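You operate a simulated robot arm through the tools that you are given. There is no shell and no other tool.

The job below is to be done with a simulated robot arm. You get a single attempt, and the scene is never put back.

JOB
Pump cleaner into the clear pot to its 20 ml line, lid it.
Fine: it ends on the steel tray; spill nothing. Set down upright: clear pot.

The check looks at the end state, three seconds after you hand in, the way a careful person would. Anything else that was tipped, shoved, dropped, spilled or broken makes it a failure. A push-on lid holds only when it is set on centred and level and pressed home; a screw cap is set on level and turned clockwise until tight.

ROBOT AND FRAMES
A 6-joint arm with a two-finger parallel gripper, fixed in place. Base frame: the origin is at the foot of the arm, x ahead of it, y to its left, z up; the work surface is at about z = 0.9. Readings come in m, rad, newtons and seconds.
With the tool pointing down near the work surface it reaches from about 0.24 to 0.66 m from the base axis. Its first joint turns from -1.152 to 1.152 rad. Payload 2.9 kg.
Tool frame: the origin (TCP) lies between the finger pads and is the grasp point; the fingertips stand 0.03 m ahead of it; z points along the fingers, y is the line along which they close. Largest opening 0.11 m; finger width 0.02, thickness 0.01; the body of the gripper, 0.048 by 0.112 m, starts 0.055 m behind the TCP.
Orientation is that of the tool frame in the base frame, as [roll, pitch, yaw] about the fixed x, y, z axes, in that order (R = Rz(yaw) Ry(pitch) Rx(roll)). With the fingers straight down and closing along the base's y, the tool's x points along the base's -x, its y along +y and its z along -z.

CONTROLS
- The arm moves only by the tool apply_moves. Its argument "steps" is one flat list of numbers, 7 for each row, row after row: the shift along the tool's x, y, z in m, then the turn, a rotation vector about the tool's x, y, z in rad, then the finger opening in m, from 0 to 0.11. In form: [x, y, z, ax, ay, az, grip, x, y, z, ax, ay, az, grip, ...]. A call has 1 to 20 rows; each row is the pose to reach, as a shift and turn from the pose commanded when the call began, along the tool's axes at that moment. A row lasts 0.2 s, in which the tool goes at most 0.05 m and 0.15 rad; a call with a longer step from one row to the next is refused whole, and so is a gripper value outside its range. Where a pose cannot be reached the arm comes as near as it can. A force on the tool above 40 N (or 10 N above the force at the start of the call, whichever is more), or a blocked arm, ends the call early, and 0.2 s more pass. The fingers move at their own pace (about 0.108 m/s each) and stop on an object; they squeeze with about 26 N. The grip force told is the motor's: it shows also when the fingers shut on nothing. Time passes only in rows, and 0.2 s behind the last, so rows that repeat a pose let the fingers close. The reply holds the time, the measured pose of the TCP, the force on the tool along the base axes, the opening and the grip force, in the units named above and with some noise, with the torque about the TCP (base axes, N m) and any sound that the robot's microphone picked up, and new pictures: "show" is both (left out), scene, wrist or none.
- Cameras (640 x 400 px; columns grow to the right, rows downward): "scene" is fixed at [0.0729, 0.4253, 1.4159]; the picture's right is [-0.82, -0.57, 0.00], its down [-0.14, 0.20, -0.97] and it looks along [0.55, -0.80, -0.25] (base axes); focal length 298 px, centre (320, 200). "wrist" rides on the gripper at [0.072, 0.017, -0.103] in the tool frame; the picture's right is [-0.23, 0.97, 0.00], its down [-0.76, -0.18, -0.62] and it looks along [-0.61, -0.14, 0.78] (tool axes); focal length 222 px, centre (320, 200). There is no depth. A picture from a camera that has moved, and an enlarged one, comes with that camera's place and axes in the base frame and with its lens.
- enlarge(camera, box): a new picture of the part [left, top, right, bottom] of that camera's present view, enlarged. The clock stands still meanwhile.
- finish_job(): hands the job in; it is judged then, once.

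Places have to be worked out from the pictures, the camera data and where the tool is seen. Open the gripper and draw the arm clear of the work before you hand the job in, unless the task says otherwise.

The tools are called after ">>>" as a command line: name --argument value ..., lists and objects as JSON in quotes. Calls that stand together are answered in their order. apply_moves: Moves the arm, as the interface text tells. Its arguments: {"type":"object","properties":{"steps":{"type":"array","items":{"type":"number"}},"show":{"type":"string","enum":["both","scene","wrist","none"]}},"required":["steps"]} The other tools are called the same way: enlarge (camera, box) takes an enlarged picture of a part of a camera's view; finish_job () hands the job in.

At the start:

```text
clock: 0.0
position: [0.2996, -0.102, 1.3502]
tcp_rot: [3.141, 0.0, -3.141]
force: [0.5, -0.5, 0.2]
ft_torque: [0.0, 0.0, 0.0]
width: 0.1099
grip_force: 0.0
```

scene: 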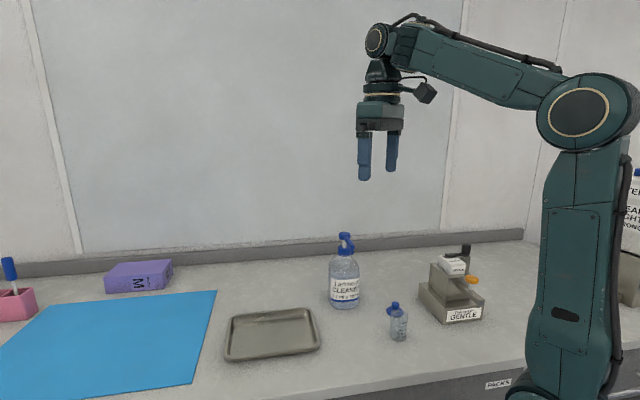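
wrist: 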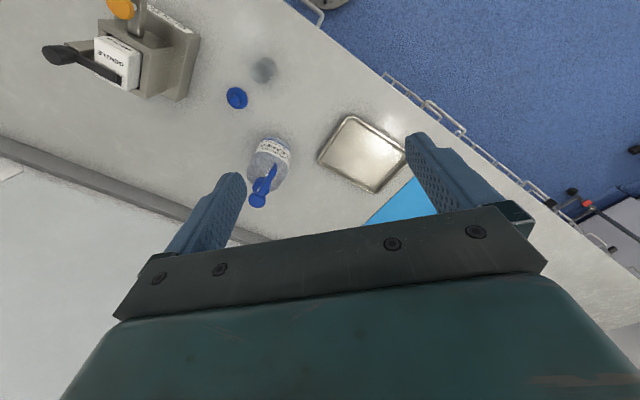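

I'll start by looking closely at the objects in both camera views before moving.

>>> enlarge --camera "scene" --box '[300, 220, 500, 345]'

>>> enlarge --camera "wrist" --box '[200, 40, 360, 220]'

>>> enlarge --camera "scene" --box '[360, 280, 440, 350]'

```text
3.20 times, centred on (400, 282) of scene
camera zoom: at [0.0729, 0.4253, 1.4159], right [-0.82, -0.57, 0.0], down [-0.14, 0.2, -0.97], along [0.55, -0.8, -0.25], focal length 954 px, centre (64, -64)
```

zoom: 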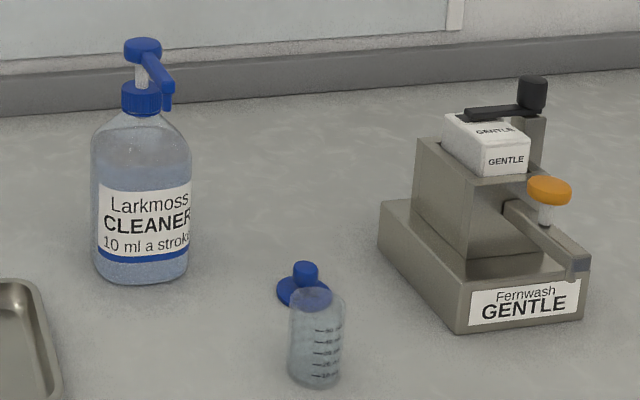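

```text
2.22 times, centred on (280, 130) of wrist
camera zoom: at [0.2287, -0.0843, 1.4532], right [0.23, 0.97, 0.0], down [0.76, -0.18, 0.62], along [0.61, -0.14, -0.78], focal length 494 px, centre (409, 356)
```

zoom: 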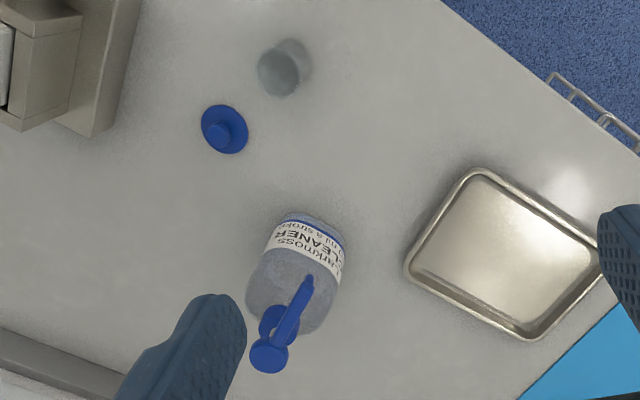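

```text
5.71 times, centred on (400, 315) of scene
camera zoom: at [0.0729, 0.4253, 1.4159], right [-0.82, -0.57, 0.0], down [-0.14, 0.2, -0.97], along [0.55, -0.8, -0.25], focal length 1704 px, centre (-137, -457)
```

zoom: 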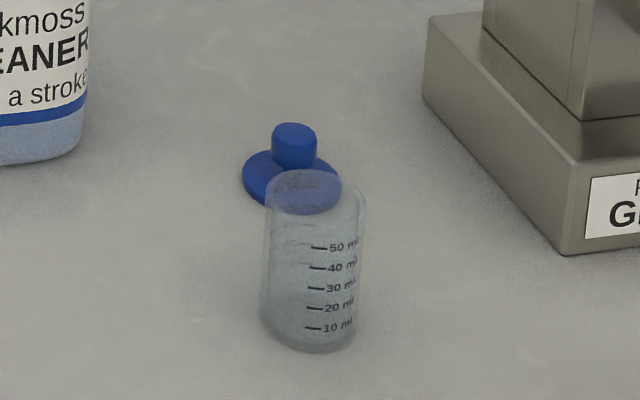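

The pot (≈[0.272,-0.205]), its lid (≈[0.318,-0.301]), the cleaner bottle (axis ≈[0.46,-0.26], nozzle pointing toward −x+y, tip ≈[0.41,-0.213,1.085]) and the tray (≈[0.54,-0.03]) are located roughly. I move in above the pump to refine these places with the wrist camera.

>>> apply_moves --steps '[-0.02, -0.0245, 0.025, 0, 0, 0, 0.08, -0.04, -0.049, 0.05, 0, 0, 0, 0.08, -0.06, -0.0735, 0.075, 0, 0, 0, 0.08, -0.08, -0.098, 0.1, 0, 0, 0, 0.08, -0.08, -0.098, 0.1, 0, 0, 0, 0.08]'

```text
clock: 1.2
position: [0.3824, -0.1986, 1.2476]
tcp_rot: [-3.14, 0.001, -3.141]
force: [0.2, -0.4, 0.6]
ft_torque: [0.02, 0.01, 0.01]
width: 0.0803
grip_force: 0.1
camera wrist: at [0.309, -0.1814, 1.351], right [0.23, 0.97, 0.0], down [0.76, -0.18, 0.62], along [0.61, -0.14, -0.78], focal length 222 px, centre (320, 200)
```

scene: 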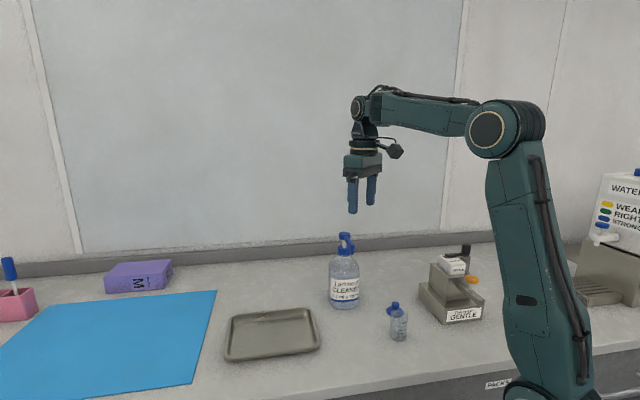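
wrist: 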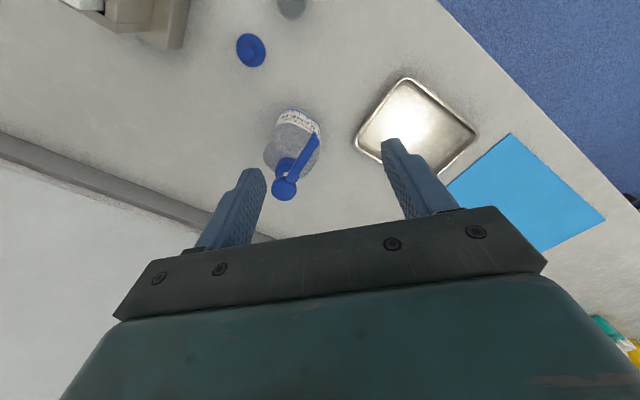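

>>> enlarge --camera "wrist" --box '[240, 90, 360, 210]'

>>> enlarge --camera "scene" --box '[315, 225, 375, 315]'

>>> enlarge --camera "wrist" --box '[230, 0, 330, 70]'

>>> enlarge --camera "wrist" --box '[350, 60, 490, 190]'

```text
3.33 times, centred on (300, 150) of wrist
camera zoom: at [0.309, -0.1814, 1.351], right [0.23, 0.97, 0.0], down [0.76, -0.18, 0.62], along [0.61, -0.14, -0.78], focal length 740 px, centre (387, 367)
```

zoom: 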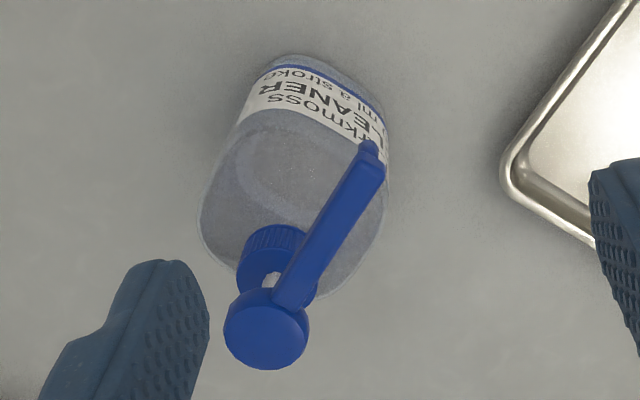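

```text
4.44 times, centred on (345, 270) of scene
camera zoom: at [0.0729, 0.4253, 1.4159], right [-0.82, -0.57, 0.0], down [-0.14, 0.2, -0.97], along [0.55, -0.8, -0.25], focal length 1326 px, centre (209, -111)
```

zoom: 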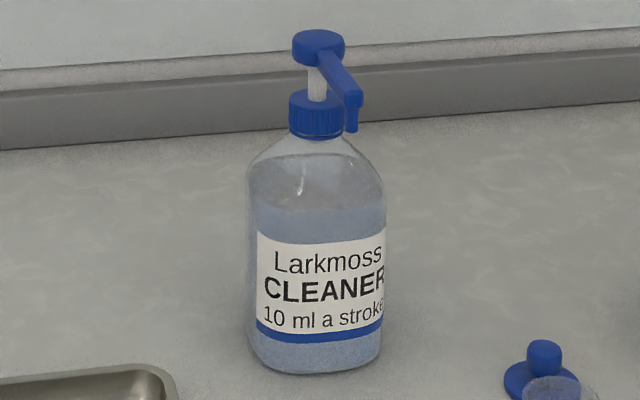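

```text
5.71 times, centred on (280, 35) of wrist
camera zoom: at [0.309, -0.1814, 1.351], right [0.23, 0.97, 0.0], down [0.76, -0.18, 0.62], along [0.61, -0.14, -0.78], focal length 1269 px, centre (549, 1143)
```

zoom: 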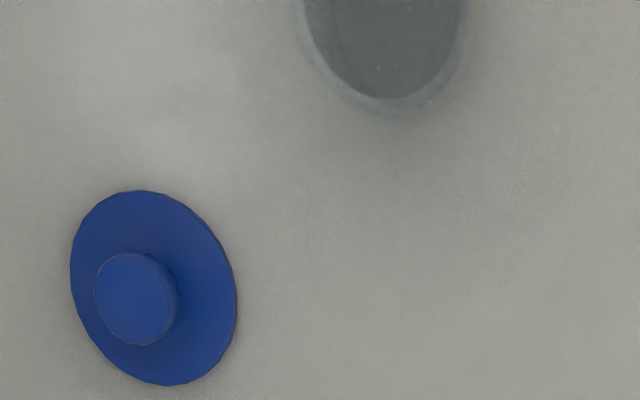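

```text
3.08 times, centred on (420, 125) of wrist
camera zoom: at [0.309, -0.1814, 1.351], right [0.23, 0.97, 0.0], down [0.76, -0.18, 0.62], along [0.61, -0.14, -0.78], focal length 684 px, centre (12, 431)
```

zoom: 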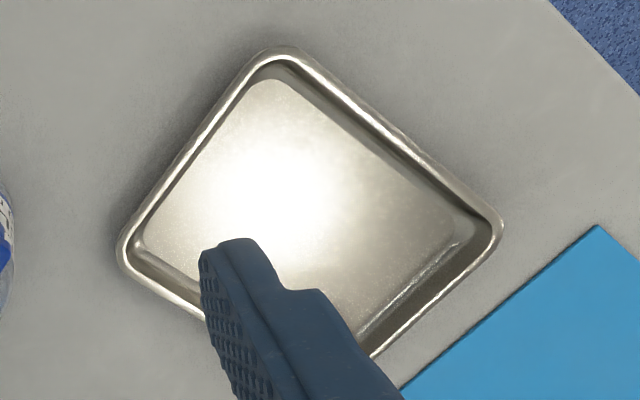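

Triangulating gives the pump head top at ≈[0.462,-0.265,1.116] and the spout tip at ≈[0.411,-0.212,1.087]; the bottle radius is about 0.04, so the pot fits under the spout on the table. The gripper must hold the pot at a slant to stay clear of the spout, so I now go above the pot and yaw the tool 90°.

>>> apply_moves --steps '[0.0098, -0.0005, 0.0109, 0, 0, 0.1428, 0.08, 0.0196, -0.0009, 0.0218, 0, 0, 0.2856, 0.08, 0.0295, -0.0014, 0.0327, 0, 0, 0.4284, 0.08, 0.0393, -0.0018, 0.0436, 0, 0, 0.5712, 0.08, 0.0491, -0.0023, 0.0545, 0, 0, 0.714, 0.08, 0.0589, -0.0027, 0.0655, 0, 0, 0.8568, 0.08, 0.0687, -0.0032, 0.0764, 0, 0, 0.9996, 0.08, 0.0785, -0.0036, 0.0873, 0, 0, 1.1424, 0.08, 0.0884, -0.0041, 0.0982, 0, 0, 1.2852, 0.08, 0.0982, -0.0045, 0.1091, 0, 0, 1.428, 0.08, 0.108, -0.005, 0.12, 0, 0, 1.5708, 0.08, 0.108, -0.005, 0.12, 0, 0, 1.5708, 0.08]'

```text
clock: 3.8
position: [0.2724, -0.2056, 1.1302]
tcp_rot: [3.141, 0.001, 1.568]
force: [0.6, -1.1, 0.3]
ft_torque: [0.01, 0.01, 0.01]
width: 0.0798
grip_force: 0.1
camera wrist: at [0.2901, -0.1316, 1.2328], right [0.97, -0.23, 0.0], down [-0.18, -0.76, 0.62], along [-0.14, -0.61, -0.78], focal length 222 px, centre (320, 200)
```

scene: 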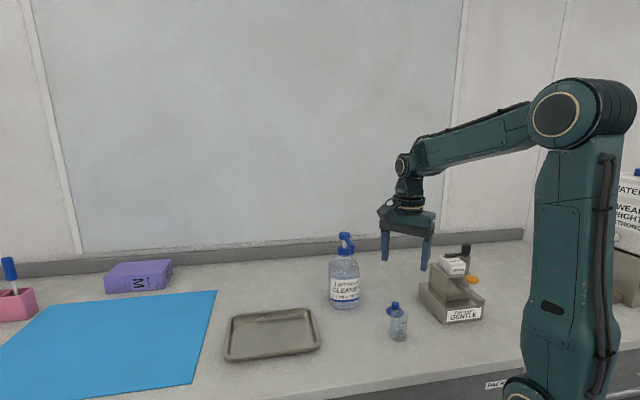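
wrist: 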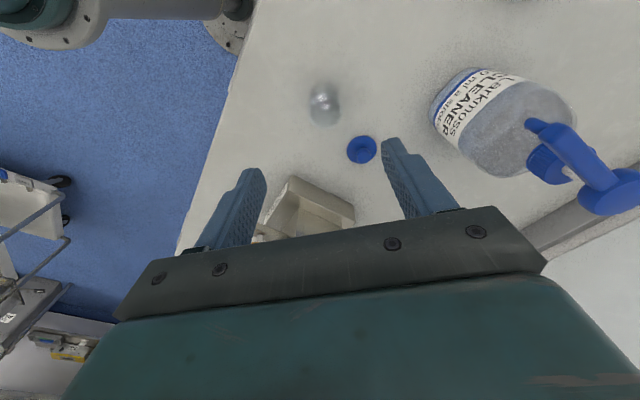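

>>> enlarge --camera "wrist" --box '[280, 60, 400, 180]'

>>> enlarge --camera "wrist" --box '[420, 50, 640, 230]'

```text
3.33 times, centred on (340, 120) of wrist
camera zoom: at [0.2901, -0.1316, 1.2328], right [0.97, -0.23, 0.0], down [-0.18, -0.76, 0.62], along [-0.14, -0.61, -0.78], focal length 740 px, centre (253, 467)
```

zoom: 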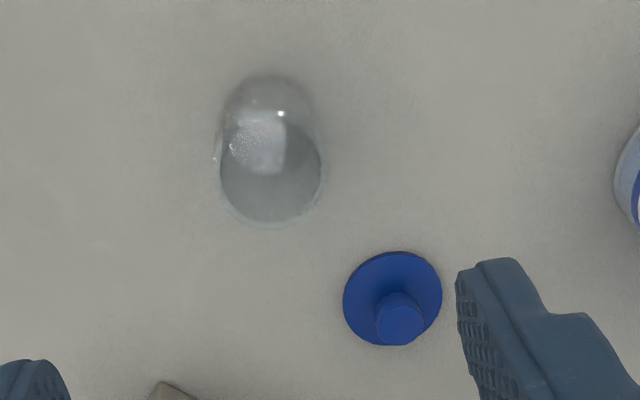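

```text
2.22 times, centred on (530, 140) of wrist
camera zoom: at [0.2901, -0.1316, 1.2328], right [0.97, -0.23, 0.0], down [-0.18, -0.76, 0.62], along [-0.14, -0.61, -0.78], focal length 494 px, centre (-147, 333)
```

zoom: 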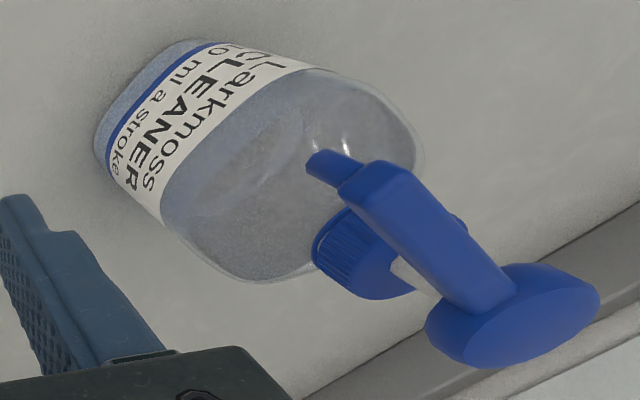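

The pot is now seen clearly: axis ≈[0.278,-0.211], about 0.04 wide and 0.069 high; lid ≈[0.3195,-0.302], spout tip confirmed at ≈[0.412,-0.213]. I tilt the tool 30° (body leaning to +y) and come down to just above the pot.

>>> apply_moves --steps '[-0.0005, 0.001, 0.02, 0, -0.1047, 0, 0.075, -0.001, 0.002, 0.04, 0, -0.2094, 0, 0.075, -0.0015, 0.0035, 0.06, 0, -0.3142, 0, 0.075, -0.002, 0.0045, 0.08, 0, -0.4189, 0, 0.075, -0.003, 0.0058, 0.1, 0, -0.5236, 0, 0.075, -0.003, 0.0058, 0.1, 0, -0.5236, 0, 0.075]'

```text
clock: 5.2
position: [0.2776, -0.2083, 1.0293]
tcp_rot: [-3.141, 0.525, 1.573]
force: [-0.1, 0.0, -0.7]
ft_torque: [-0.01, 0.0, -0.03]
width: 0.0749
grip_force: 0.0
camera wrist: at [0.2954, -0.0924, 1.0817], right [0.97, -0.2, 0.11], down [-0.18, -0.35, 0.92], along [-0.14, -0.92, -0.37], focal length 222 px, centre (320, 200)
```

scene: 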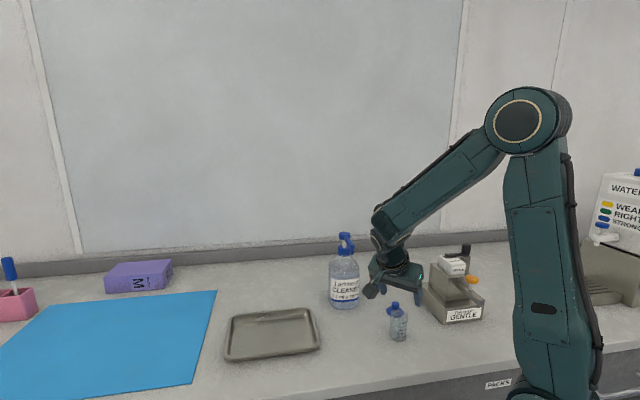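
wrist: 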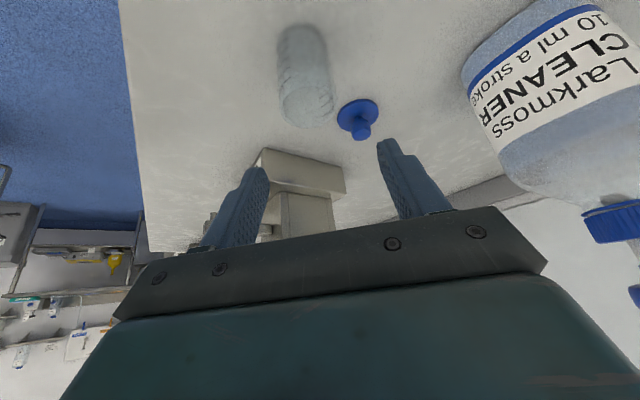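

>>> enlarge --camera "wrist" --box '[230, 0, 430, 180]'

>>> enlarge --camera "scene" --box '[340, 230, 460, 350]'

```text
2.22 times, centred on (330, 90) of wrist
camera zoom: at [0.2954, -0.0924, 1.0817], right [0.97, -0.2, 0.11], down [-0.18, -0.35, 0.92], along [-0.14, -0.92, -0.37], focal length 494 px, centre (298, 444)
```

zoom: 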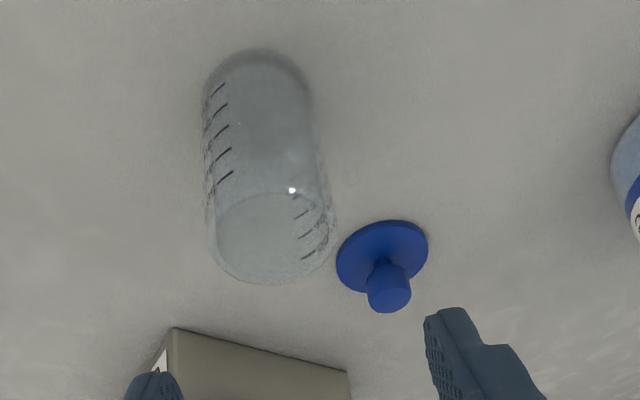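

```text
3.33 times, centred on (400, 290) of scene
camera zoom: at [0.0729, 0.4253, 1.4159], right [-0.82, -0.57, 0.0], down [-0.14, 0.2, -0.97], along [0.55, -0.8, -0.25], focal length 994 px, centre (53, -100)
```

zoom: 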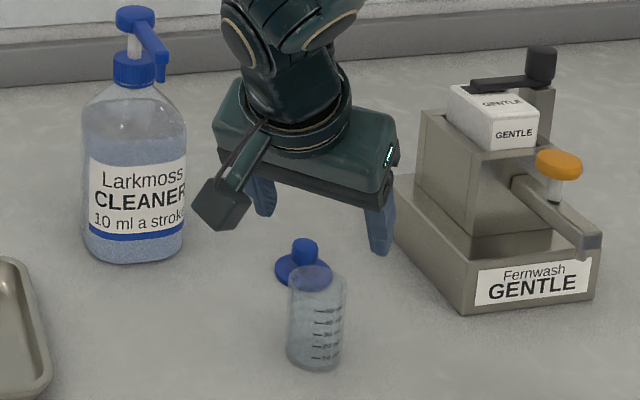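

Pot axis re-estimated at ≈[0.279,-0.208]; the fingers straddle it. I descend straight to TCP z≈0.94 with fingers still open and look before closing.

>>> apply_moves --steps '[0.0115, 0.0003, 0.0194, 0, 0, 0, 0.075, 0.023, 0.0006, 0.0387, 0, 0, 0, 0.075, 0.0344, 0.0009, 0.058, 0, 0, 0, 0.075, 0.0459, 0.001, 0.0774, 0, 0, 0, 0.075, 0.0459, 0.001, 0.0774, 0, 0, 0, 0.075]'

```text
clock: 6.4
position: [0.2771, -0.2064, 0.9379]
tcp_rot: [3.141, 0.523, 1.571]
force: [0.0, 0.2, -0.7]
ft_torque: [0.03, 0.0, 0.01]
width: 0.0751
grip_force: 0.0
camera wrist: at [0.2953, -0.0914, 0.9917], right [0.97, -0.2, 0.11], down [-0.18, -0.35, 0.92], along [-0.14, -0.92, -0.37], focal length 222 px, centre (320, 200)
```

scene: 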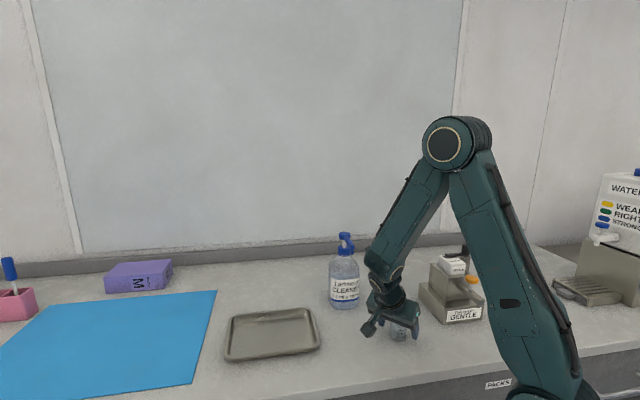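
wrist: 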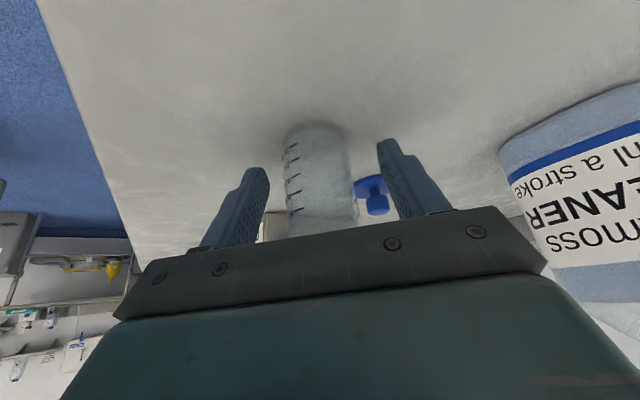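

>>> enlarge --camera "wrist" --box '[240, 100, 400, 230]'

>>> enlarge --camera "scene" --box '[350, 280, 450, 350]'

```text
3.08 times, centred on (320, 165) of wrist
camera zoom: at [0.2953, -0.0914, 0.9917], right [0.97, -0.2, 0.11], down [-0.18, -0.35, 0.92], along [-0.14, -0.92, -0.37], focal length 684 px, centre (320, 308)
```

zoom: 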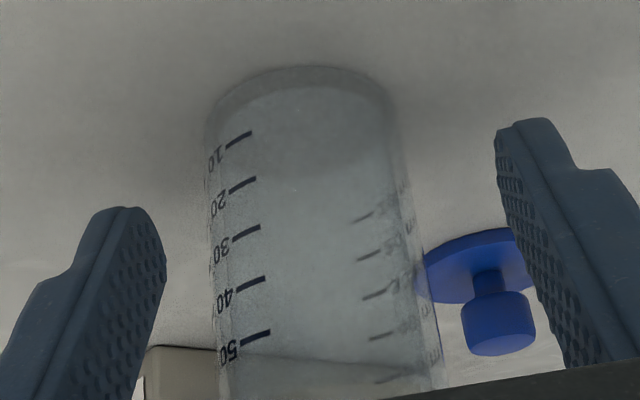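

```text
5.71 times, centred on (400, 315) of scene
camera zoom: at [0.0729, 0.4253, 1.4159], right [-0.82, -0.57, 0.0], down [-0.14, 0.2, -0.97], along [0.55, -0.8, -0.25], focal length 1704 px, centre (-137, -457)
```

zoom: 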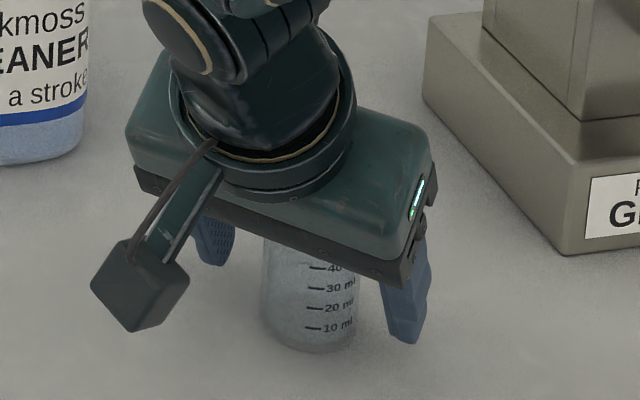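

The fingers straddle the pot evenly and clear the table; the pot axis sits a few mm ahead of the TCP, which is good for keeping clear of the bottle later. I close on it now.

>>> apply_moves --steps '[0, 0, 0, 0, 0, 0, 0.06, 0, 0, 0, 0, 0, 0, 0.045, 0, 0, 0, 0, 0, 0, 0.02, 0, 0, 0, 0, 0, 0, 0.02, 0, 0, 0, 0, 0, 0, 0.02]'

```text
clock: 7.6
position: [0.2778, -0.2066, 0.9384]
tcp_rot: [3.141, 0.523, 1.57]
force: [0.3, 0.8, -0.3]
ft_torque: [-0.02, 0.0, -0.03]
width: 0.0409
grip_force: 25.9
camera wrist: at [0.2954, -0.0914, 0.992], right [0.97, -0.2, 0.11], down [-0.18, -0.35, 0.92], along [-0.14, -0.92, -0.37], focal length 222 px, centre (320, 200)
```

scene: 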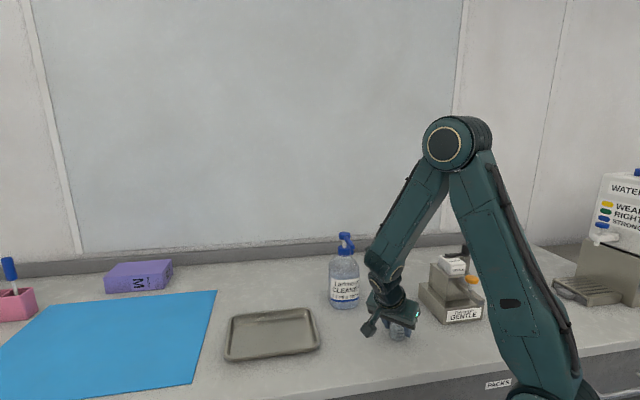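
wrist: 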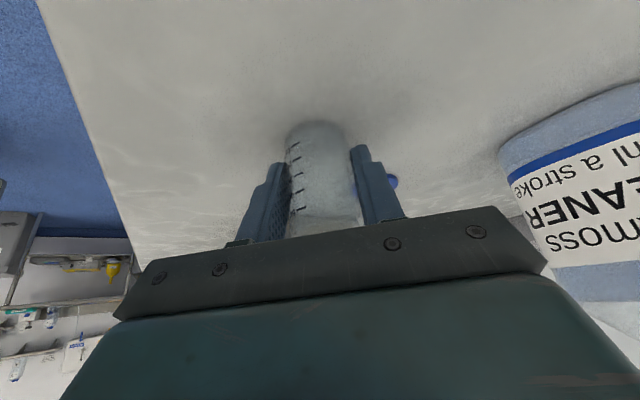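

Grip is firm at 0.041 m. I lift the pot 3 cm, carry it to a spot outward of the spout and turn the tool 45° about vertical so its body faces away from the bottle.

>>> apply_moves --steps '[-0.0075, 0, -0.013, 0, 0, 0, 0.02, -0.015, 0, -0.026, 0, 0, 0, 0.02, -0.0066, 0.0115, -0.0309, -0.0655, 0, -0.1134, 0.02, 0.0019, 0.023, -0.0358, -0.1309, 0, -0.2267, 0.02, 0.0104, 0.0345, -0.0407, -0.1964, 0, -0.3401, 0.02, 0.0188, 0.046, -0.0455, -0.2618, 0, -0.4535, 0.02, 0.0273, 0.0575, -0.0504, -0.3273, 0, -0.5668, 0.02, 0.0357, 0.069, -0.0553, -0.3927, 0, -0.6802, 0.02, 0.0357, 0.069, -0.0553, -0.3927, 0, -0.6802, 0.02]'

```text
clock: 9.6
position: [0.3465, -0.1479, 0.9702]
tcp_rot: [-3.142, 0.523, 2.358]
force: [0.3, -0.9, -0.7]
ft_torque: [0.03, -0.03, 0.01]
width: 0.0411
grip_force: 26.2
camera wrist: at [0.2785, -0.0546, 1.0226], right [0.83, 0.55, 0.11], down [0.12, -0.37, 0.92], along [0.55, -0.75, -0.37], focal length 222 px, centre (320, 200)
```

scene: 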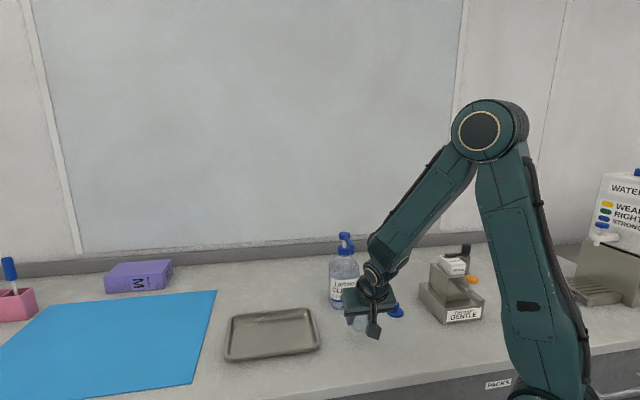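
wrist: 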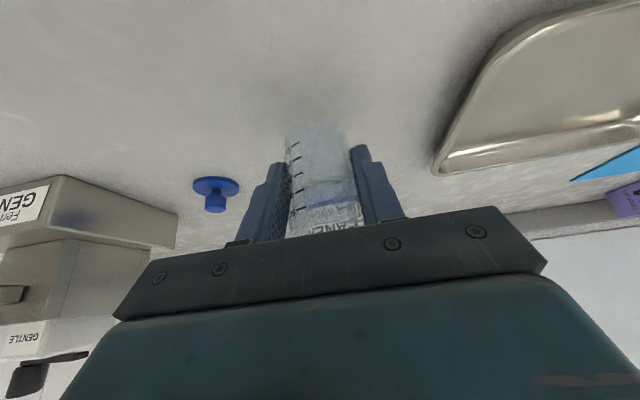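

>>> enlarge --camera "scene" --box '[310, 225, 410, 345]'

>>> enlarge --camera "wrist" --box '[220, 100, 420, 240]'

```text
3.33 times, centred on (360, 285) of scene
camera zoom: at [0.0729, 0.4253, 1.4159], right [-0.82, -0.57, 0.0], down [-0.14, 0.2, -0.97], along [0.55, -0.8, -0.25], focal length 994 px, centre (187, -83)
```

zoom: 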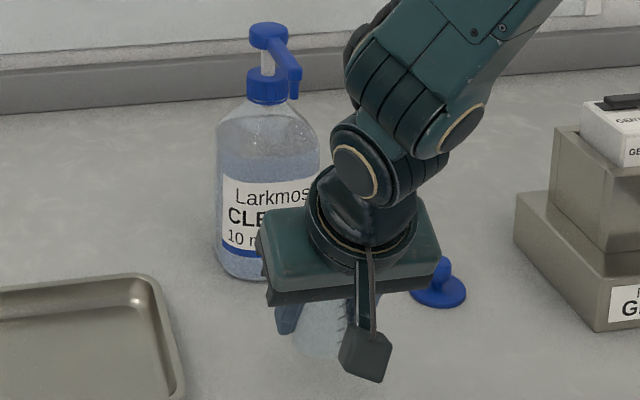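

```text
2.86 times, centred on (320, 170) of wrist
camera zoom: at [0.2785, -0.0546, 1.0226], right [0.83, 0.55, 0.11], down [0.12, -0.37, 0.92], along [0.55, -0.75, -0.37], focal length 635 px, centre (320, 286)
```

zoom: 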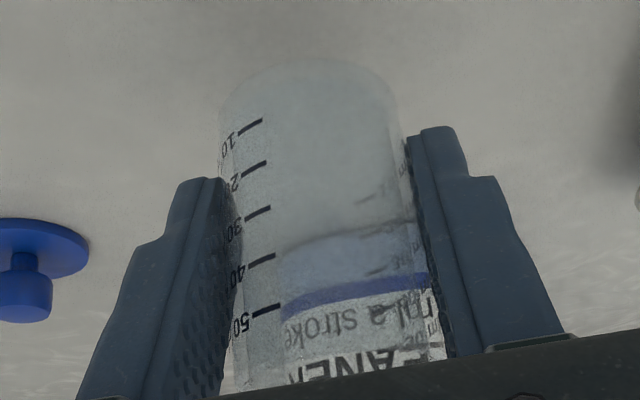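

The pot is upright in the grip. The wrist and flange should clear the spout by about 4 cm, so I lower a bit and slide the pot forward under the spout, stopping above the table to check.

>>> apply_moves --steps '[0.008, 0, 0.0139, 0, 0, 0, 0.02, -0.0106, 0, 0.0246, 0, 0, 0, 0.02, -0.0292, 0, 0.0354, 0, 0, 0, 0.02, -0.0479, 0, 0.0461, 0, 0, 0, 0.02, -0.0663, 0, 0.0568, 0, 0, 0, 0.02, -0.0663, 0, 0.0568, 0, 0, 0, 0.02]'

```text
clock: 11.0
position: [0.41, -0.2103, 0.9535]
tcp_rot: [-3.14, 0.523, 2.359]
force: [0.5, -0.2, -1.1]
ft_torque: [-0.01, 0.01, 0.01]
width: 0.041
grip_force: 25.7
camera wrist: at [0.3418, -0.1164, 1.0072], right [0.83, 0.55, 0.11], down [0.12, -0.37, 0.92], along [0.55, -0.75, -0.37], focal length 222 px, centre (320, 200)
```

scene: 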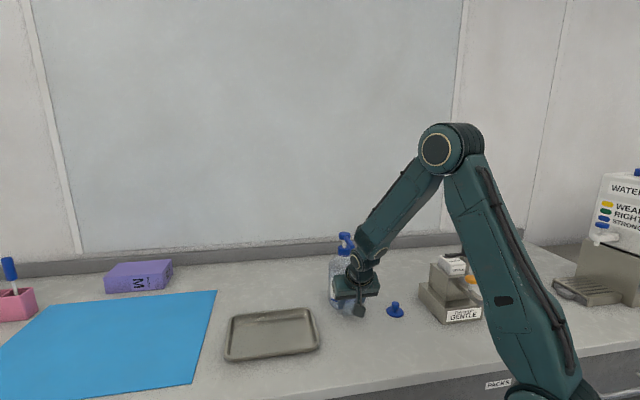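
wrist: 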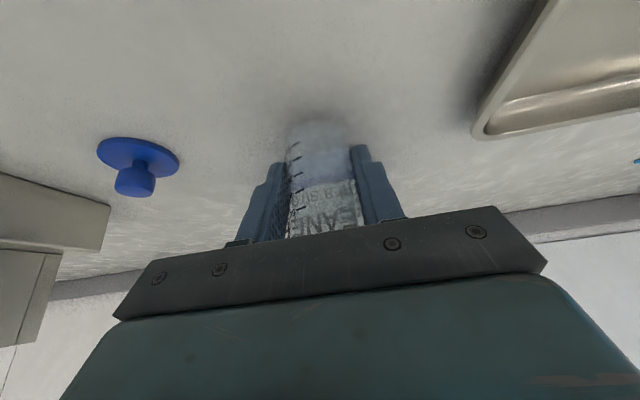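

>>> enlarge --camera "scene" --box '[310, 220, 400, 330]'

>>> enlarge --camera "wrist" --box '[240, 100, 400, 240]'

```text
3.64 times, centred on (355, 275) of scene
camera zoom: at [0.0729, 0.4253, 1.4159], right [-0.82, -0.57, 0.0], down [-0.14, 0.2, -0.97], along [0.55, -0.8, -0.25], focal length 1084 px, centre (193, -73)
```

zoom: 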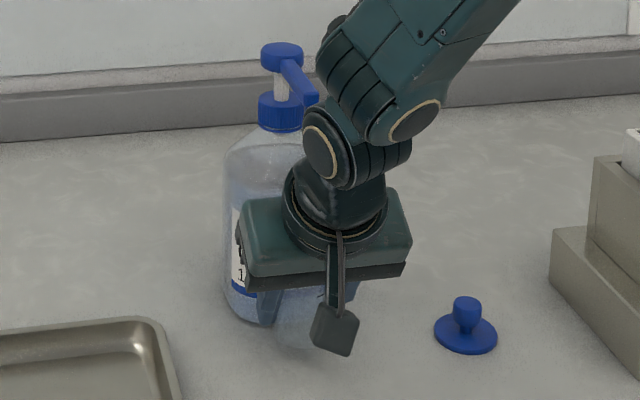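

```text
2.86 times, centred on (320, 170) of wrist
camera zoom: at [0.3418, -0.1164, 1.0072], right [0.83, 0.55, 0.11], down [0.12, -0.37, 0.92], along [0.55, -0.75, -0.37], focal length 635 px, centre (320, 286)
```

zoom: 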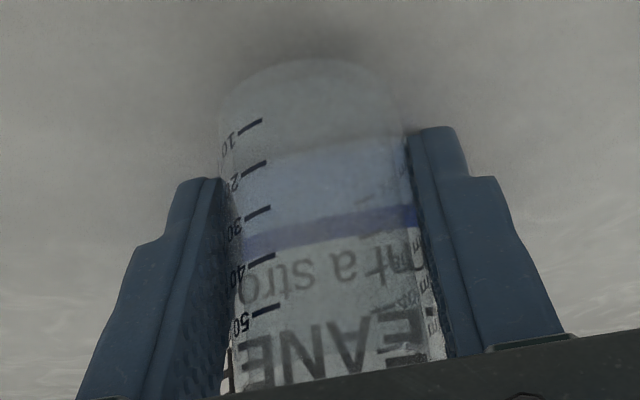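

The bottle has not moved and the pot sits under the spout within a couple of millimetres by my reckoning. I lower the last 14 mm to the table and check the force before letting go.

>>> apply_moves --steps '[0.0035, 0, 0.0061, 0, 0, 0, 0.02, 0.007, 0, 0.0121, 0, 0, 0, 0.02, 0.007, 0, 0.0121, 0, 0, 0, 0.02]'

```text
clock: 11.8
position: [0.41, -0.2093, 0.9395]
tcp_rot: [3.141, 0.523, 2.357]
force: [1.0, -1.3, -0.4]
ft_torque: [-0.02, 0.01, 0.0]
width: 0.0407
grip_force: 25.7
camera wrist: at [0.3411, -0.1157, 0.9927], right [0.83, 0.55, 0.11], down [0.12, -0.37, 0.92], along [0.55, -0.75, -0.37], focal length 222 px, centre (320, 200)
```

scene: 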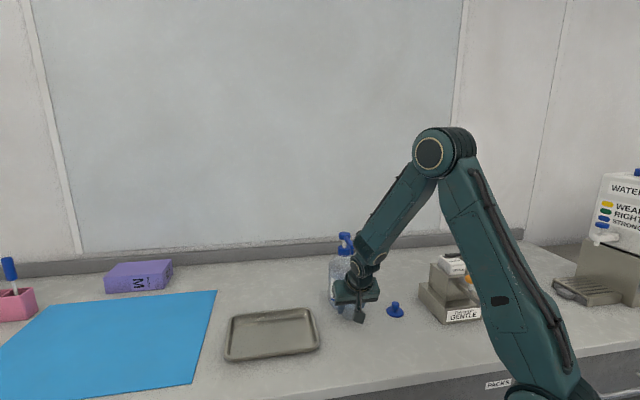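
wrist: 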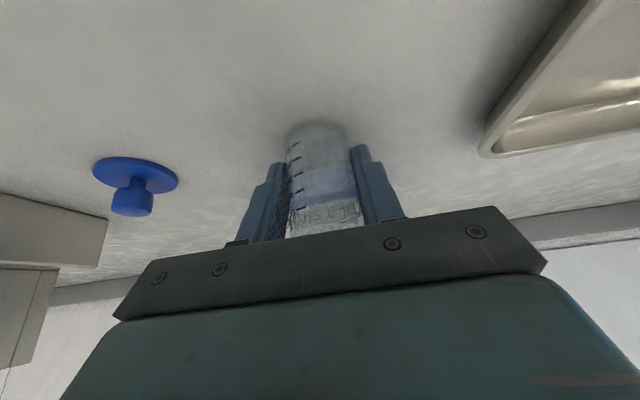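

No contact force yet; camera and TCP readings suggest the pot is about 0.8 mm above the table. I lower 0.8 mm more, then open the fingers and draw back horizontally.

>>> apply_moves --steps '[0.0004, 0, 0.0007, 0, 0, 0, 0.02, 0.0004, 0, 0.0007, 0, 0, 0, 0.02, 0.0004, 0, 0.0007, 0, 0, 0, 0.05, 0.0004, 0, 0.0007, 0, 0, 0, 0.07, 0.0004, 0, 0.0007, 0, 0, 0, 0.07]'

```text
clock: 13.0
position: [0.4104, -0.2092, 0.9396]
tcp_rot: [3.141, 0.525, 2.357]
force: [0.4, 0.8, 0.0]
ft_torque: [0.0, 0.05, 0.03]
width: 0.0702
grip_force: 0.0
camera wrist: at [0.3411, -0.1157, 0.9924], right [0.83, 0.55, 0.11], down [0.12, -0.37, 0.92], along [0.55, -0.75, -0.37], focal length 222 px, centre (320, 200)
```

scene: 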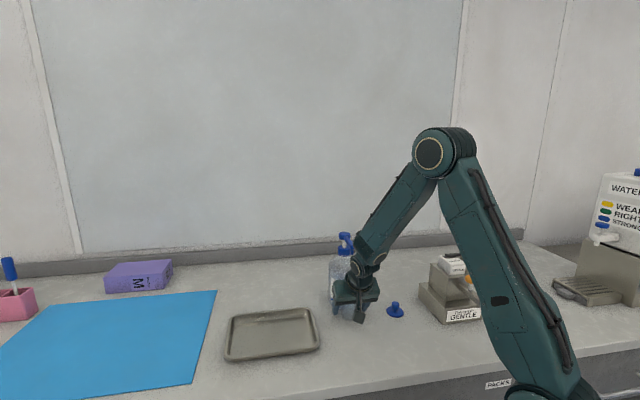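
wrist: 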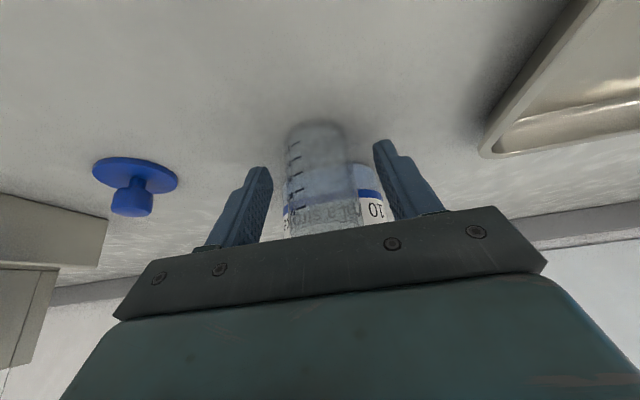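

The fingers are open and clear of the pot. I withdraw horizontally away from the bottle, then rise, to inspect pot and spout alignment.

>>> apply_moves --steps '[0.0173, 0, -0.01, 0, 0, 0, 0.07, 0.039, 0, -0.0225, 0, 0, 0, 0.07, 0.0606, 0, -0.035, 0, 0, 0, 0.07, 0.0823, 0, -0.0475, 0, 0, 0, 0.07, 0.0823, 0, -0.0475, 0, 0, 0, 0.07]'

```text
clock: 14.2
position: [0.3436, -0.1421, 0.9371]
tcp_rot: [3.142, 0.526, 2.36]
force: [-0.1, -0.1, 1.2]
ft_torque: [0.0, -0.02, 0.01]
width: 0.07
grip_force: 0.1
camera wrist: at [0.2739, -0.0488, 0.9911], right [0.83, 0.55, 0.11], down [0.12, -0.37, 0.92], along [0.55, -0.75, -0.37], focal length 222 px, centre (320, 200)
```

scene: 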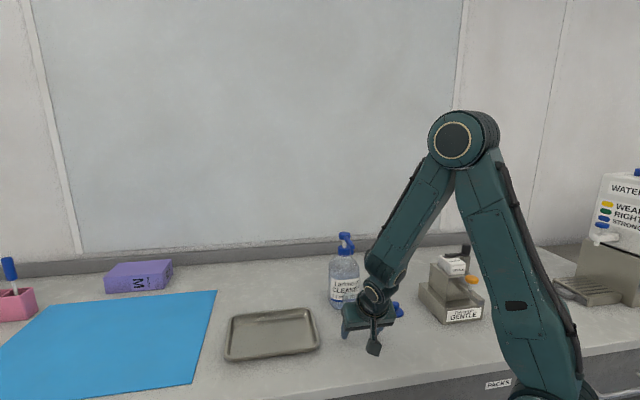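
wrist: 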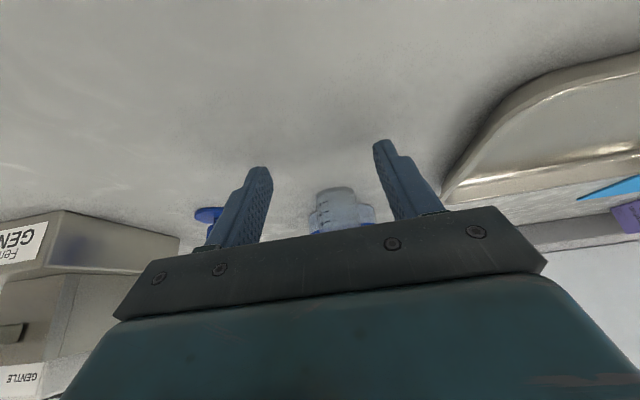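

Pot is left standing and the arm is clear. I rise 25 cm and bring the tool back to vertical, with fingers closing to prepare for pumping.

>>> apply_moves --steps '[-0.024, 0, -0.0416, 0, 0, 0, 0.07, -0.048, 0, -0.0831, 0, 0, 0, 0.07, -0.072, 0, -0.1247, 0, 0, 0, 0.05, -0.096, 0, -0.1663, 0, 0, 0, 0.03, -0.125, 0, -0.2165, 0, 0, 0, 0.0, -0.125, 0, -0.2165, 0, 0.1309, 0, 0.0, -0.125, 0, -0.2165, 0, 0.2618, 0, 0.0, -0.125, 0, -0.2165, 0, 0.3927, 0, 0.0, -0.125, 0, -0.2165, 0, 0.5236, 0, 0.0, -0.125, 0, -0.2165, 0, 0.5236, 0, 0.0]'

```text
refused: row 5 steps farther than a row can; nothing moved
```

The last rise step was too long; I resend the same move with even, shorter steps.

>>> apply_moves --steps '[-0.0208, 0, -0.0361, 0, 0, 0, 0.07, -0.0417, 0, -0.0722, 0, 0, 0, 0.07, -0.0625, 0, -0.1083, 0, 0, 0, 0.05, -0.0833, 0, -0.1443, 0, 0, 0, 0.03, -0.1042, 0, -0.1804, 0, 0, 0, 0.0, -0.125, 0, -0.2165, 0, 0, 0, 0.0, -0.125, 0, -0.2165, 0, 0.1309, 0, 0.0, -0.125, 0, -0.2165, 0, 0.2618, 0, 0.0, -0.125, 0, -0.2165, 0, 0.3927, 0, 0.0, -0.125, 0, -0.2165, 0, 0.5236, 0, 0.0, -0.125, 0, -0.2165, 0, 0.5236, 0, 0.0]'

```text
clock: 16.6
position: [0.3431, -0.1422, 1.1898]
tcp_rot: [3.141, -0.002, 2.358]
force: [0.5, 1.6, 0.7]
ft_torque: [0.01, 0.04, 0.04]
width: 0.0001
grip_force: 26.0
camera wrist: at [0.3036, -0.078, 1.2923], right [0.85, 0.53, 0.0], down [0.41, -0.66, 0.62], along [0.33, -0.53, -0.78], focal length 222 px, centre (320, 200)
```

scene: 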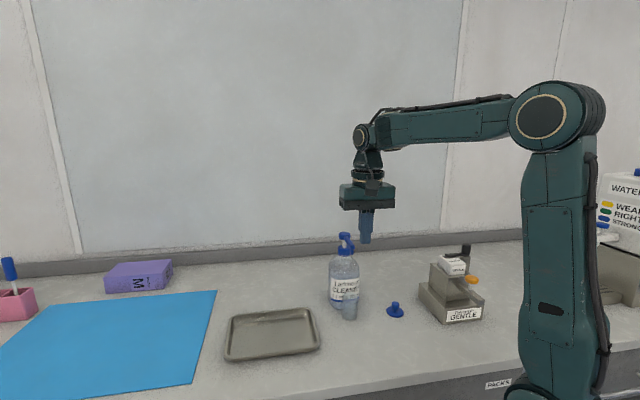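
wrist: 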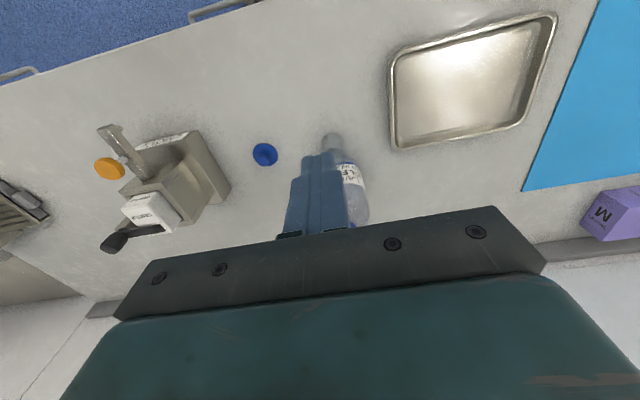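

>>> enlarge --camera "scene" --box '[310, 225, 390, 325]'

>>> enlarge --camera "wrist" --box '[280, 110, 400, 240]'

```text
4.00 times, centred on (350, 275) of scene
camera zoom: at [0.0729, 0.4253, 1.4159], right [-0.82, -0.57, 0.0], down [-0.14, 0.2, -0.97], along [0.55, -0.8, -0.25], focal length 1193 px, centre (200, -100)
```

zoom: 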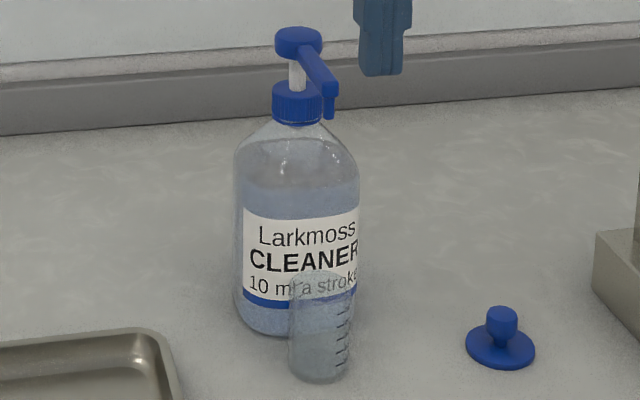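

```text
3.08 times, centred on (340, 175) of wrist
camera zoom: at [0.3036, -0.078, 1.2923], right [0.85, 0.53, 0.0], down [0.41, -0.66, 0.62], along [0.33, -0.53, -0.78], focal length 684 px, centre (258, 277)
```

zoom: 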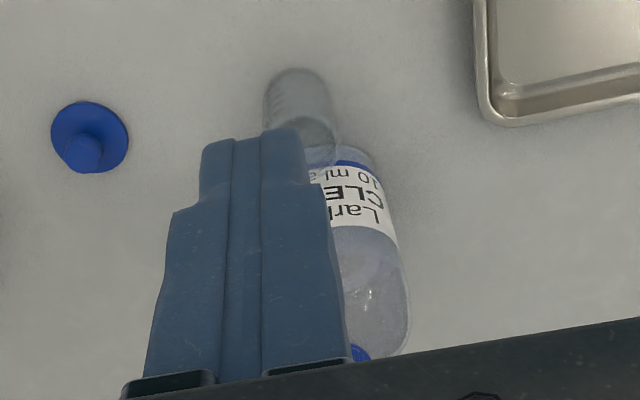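

Pot stands upright under the spout in the scene view, about aligned. I move above the pump head, from where the wrist camera looks straight down over the spout and pot to verify.

>>> apply_moves --steps '[-0.0428, -0.0006, 0, 0, 0, 0, 0.0, -0.0856, -0.0012, 0, 0, 0, 0, 0.0, -0.1284, -0.0018, 0, 0, 0, 0, 0.0, -0.1712, -0.0024, 0, 0, 0, 0, 0.0, -0.1712, -0.0024, 0, 0, 0, 0, 0.0]'

```text
clock: 17.8
position: [0.4612, -0.2639, 1.1899]
tcp_rot: [3.141, 0.001, 2.354]
force: [0.8, 0.5, -0.1]
ft_torque: [-0.01, 0.01, 0.0]
width: 0.0
grip_force: 25.5
camera wrist: at [0.4213, -0.1988, 1.2928], right [0.85, 0.53, 0.0], down [0.41, -0.66, 0.62], along [0.33, -0.53, -0.78], focal length 222 px, centre (320, 200)
```

scene: 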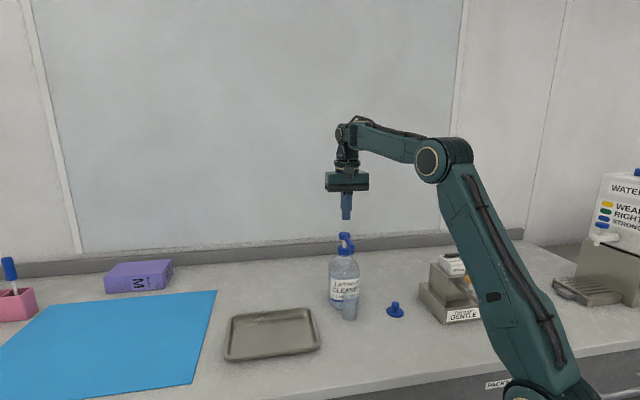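
wrist: 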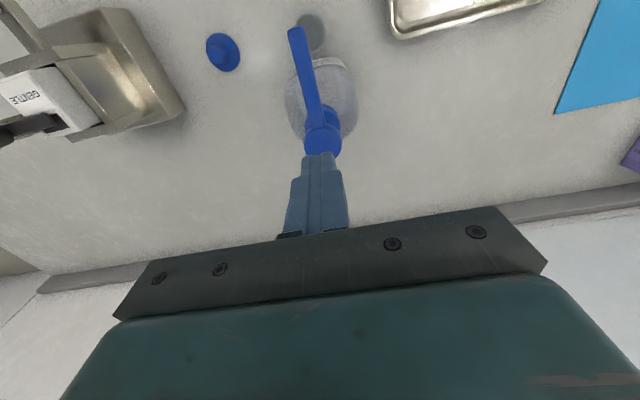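

>>> enlarge --camera "wrist" --box '[260, 0, 390, 90]'

>>> enlarge --camera "wrist" --box '[260, 60, 390, 200]'

>>> enlarge --camera "scene" --box '[310, 165, 390, 265]'

```text
4.44 times, centred on (325, 45) of wrist
camera zoom: at [0.4213, -0.1988, 1.2928], right [0.85, 0.53, 0.0], down [0.41, -0.66, 0.62], along [0.33, -0.53, -0.78], focal length 987 px, centre (298, 889)
```

zoom: 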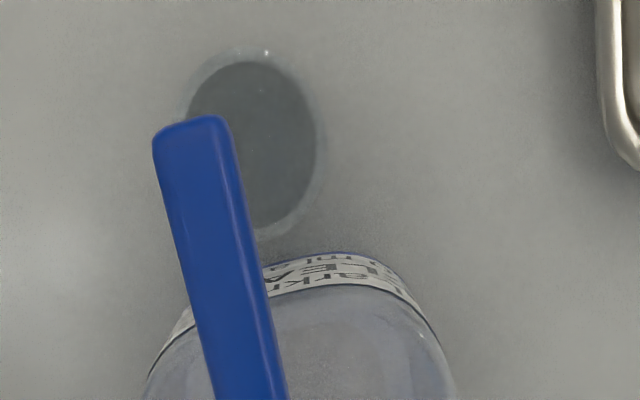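

```text
2.86 times, centred on (325, 130) of wrist
camera zoom: at [0.4213, -0.1988, 1.2928], right [0.85, 0.53, 0.0], down [0.41, -0.66, 0.62], along [0.33, -0.53, -0.78], focal length 635 px, centre (306, 400)
```

zoom: 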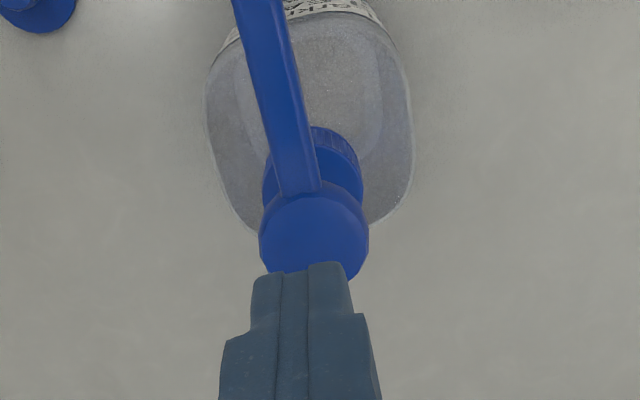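

```text
4.00 times, centred on (350, 215) of scene
camera zoom: at [0.073, 0.4253, 1.4159], right [-0.82, -0.57, 0.0], down [-0.14, 0.2, -0.97], along [0.55, -0.8, -0.25], focal length 1193 px, centre (200, 140)
```

zoom: 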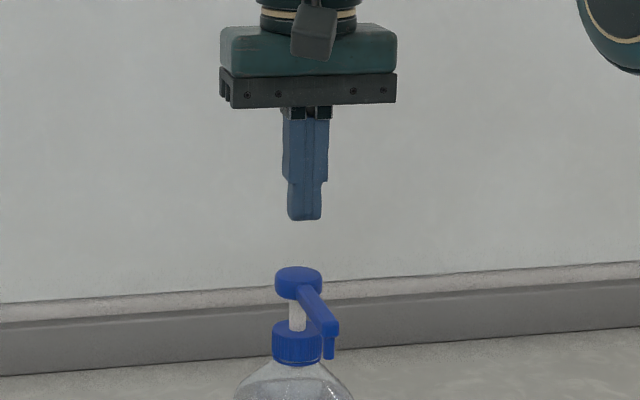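

From above, the pot mouth centre (≈[0.415,-0.214]) lies within ~4 mm of the spout, well inside its ~18 mm inner radius. The head centre is ≈[0.464,-0.264], so I shift ~3 mm to centre the closed fingers and lower until just above the head.

>>> apply_moves --steps '[-0.0015, 0.003, 0.01, 0, 0, 0, 0.0, -0.0015, 0.003, 0.025, 0, 0, 0, 0.0, -0.0015, 0.003, 0.036, 0, 0, 0, 0.0, -0.0015, 0.003, 0.036, 0, 0, 0, 0.0]'

>>> enlarge --camera "scene" --box '[310, 185, 390, 285]'

>>> enlarge --camera "wrist" --box '[250, 60, 390, 200]'

```text
clock: 18.8
position: [0.4628, -0.2637, 1.1537]
tcp_rot: [3.141, 0.0, 2.356]
force: [0.7, 0.2, 0.3]
ft_torque: [-0.04, -0.01, 0.01]
width: 0.0
grip_force: 26.1
camera wrist: at [0.4253, -0.1998, 1.2569], right [0.85, 0.53, 0.0], down [0.41, -0.66, 0.62], along [0.33, -0.53, -0.78], focal length 222 px, centre (320, 200)
```

scene: 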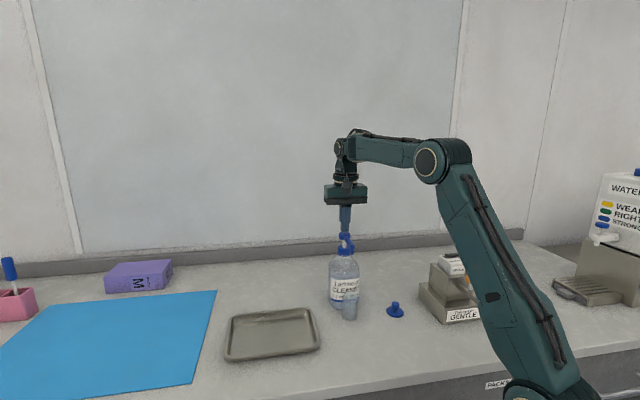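
wrist: 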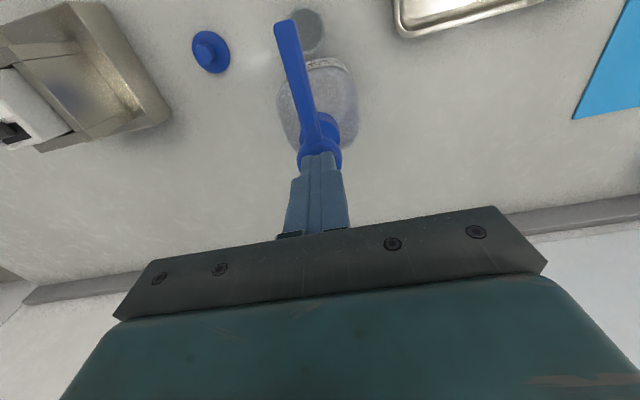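

```text
4.00 times, centred on (350, 235) of scene
camera zoom: at [0.0729, 0.4253, 1.4159], right [-0.82, -0.57, 0.0], down [-0.14, 0.2, -0.97], along [0.55, -0.8, -0.25], focal length 1193 px, centre (200, 60)
```

zoom: 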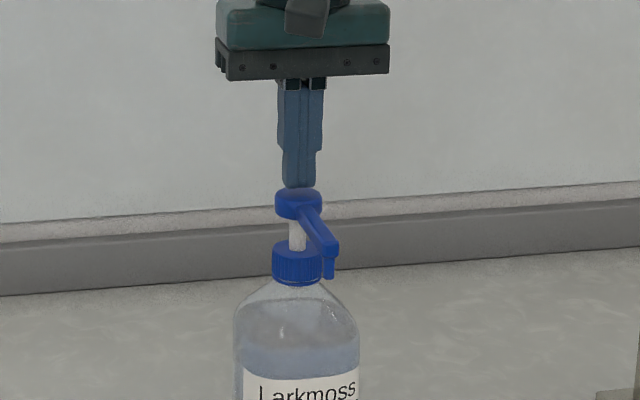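

```text
2.86 times, centred on (320, 130) of wrist
camera zoom: at [0.4253, -0.1998, 1.2569], right [0.85, 0.53, 0.0], down [0.41, -0.66, 0.62], along [0.33, -0.53, -0.78], focal length 635 px, centre (320, 400)
```

zoom: 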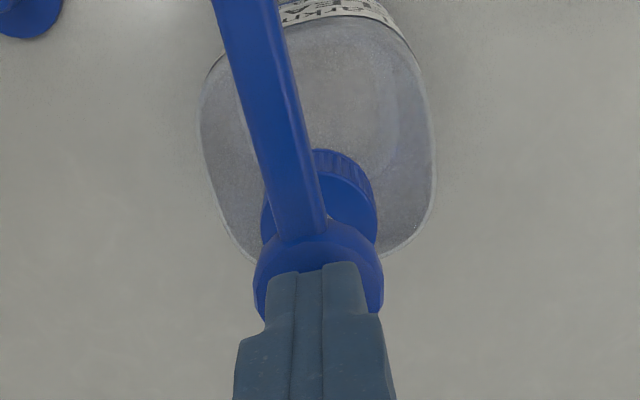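

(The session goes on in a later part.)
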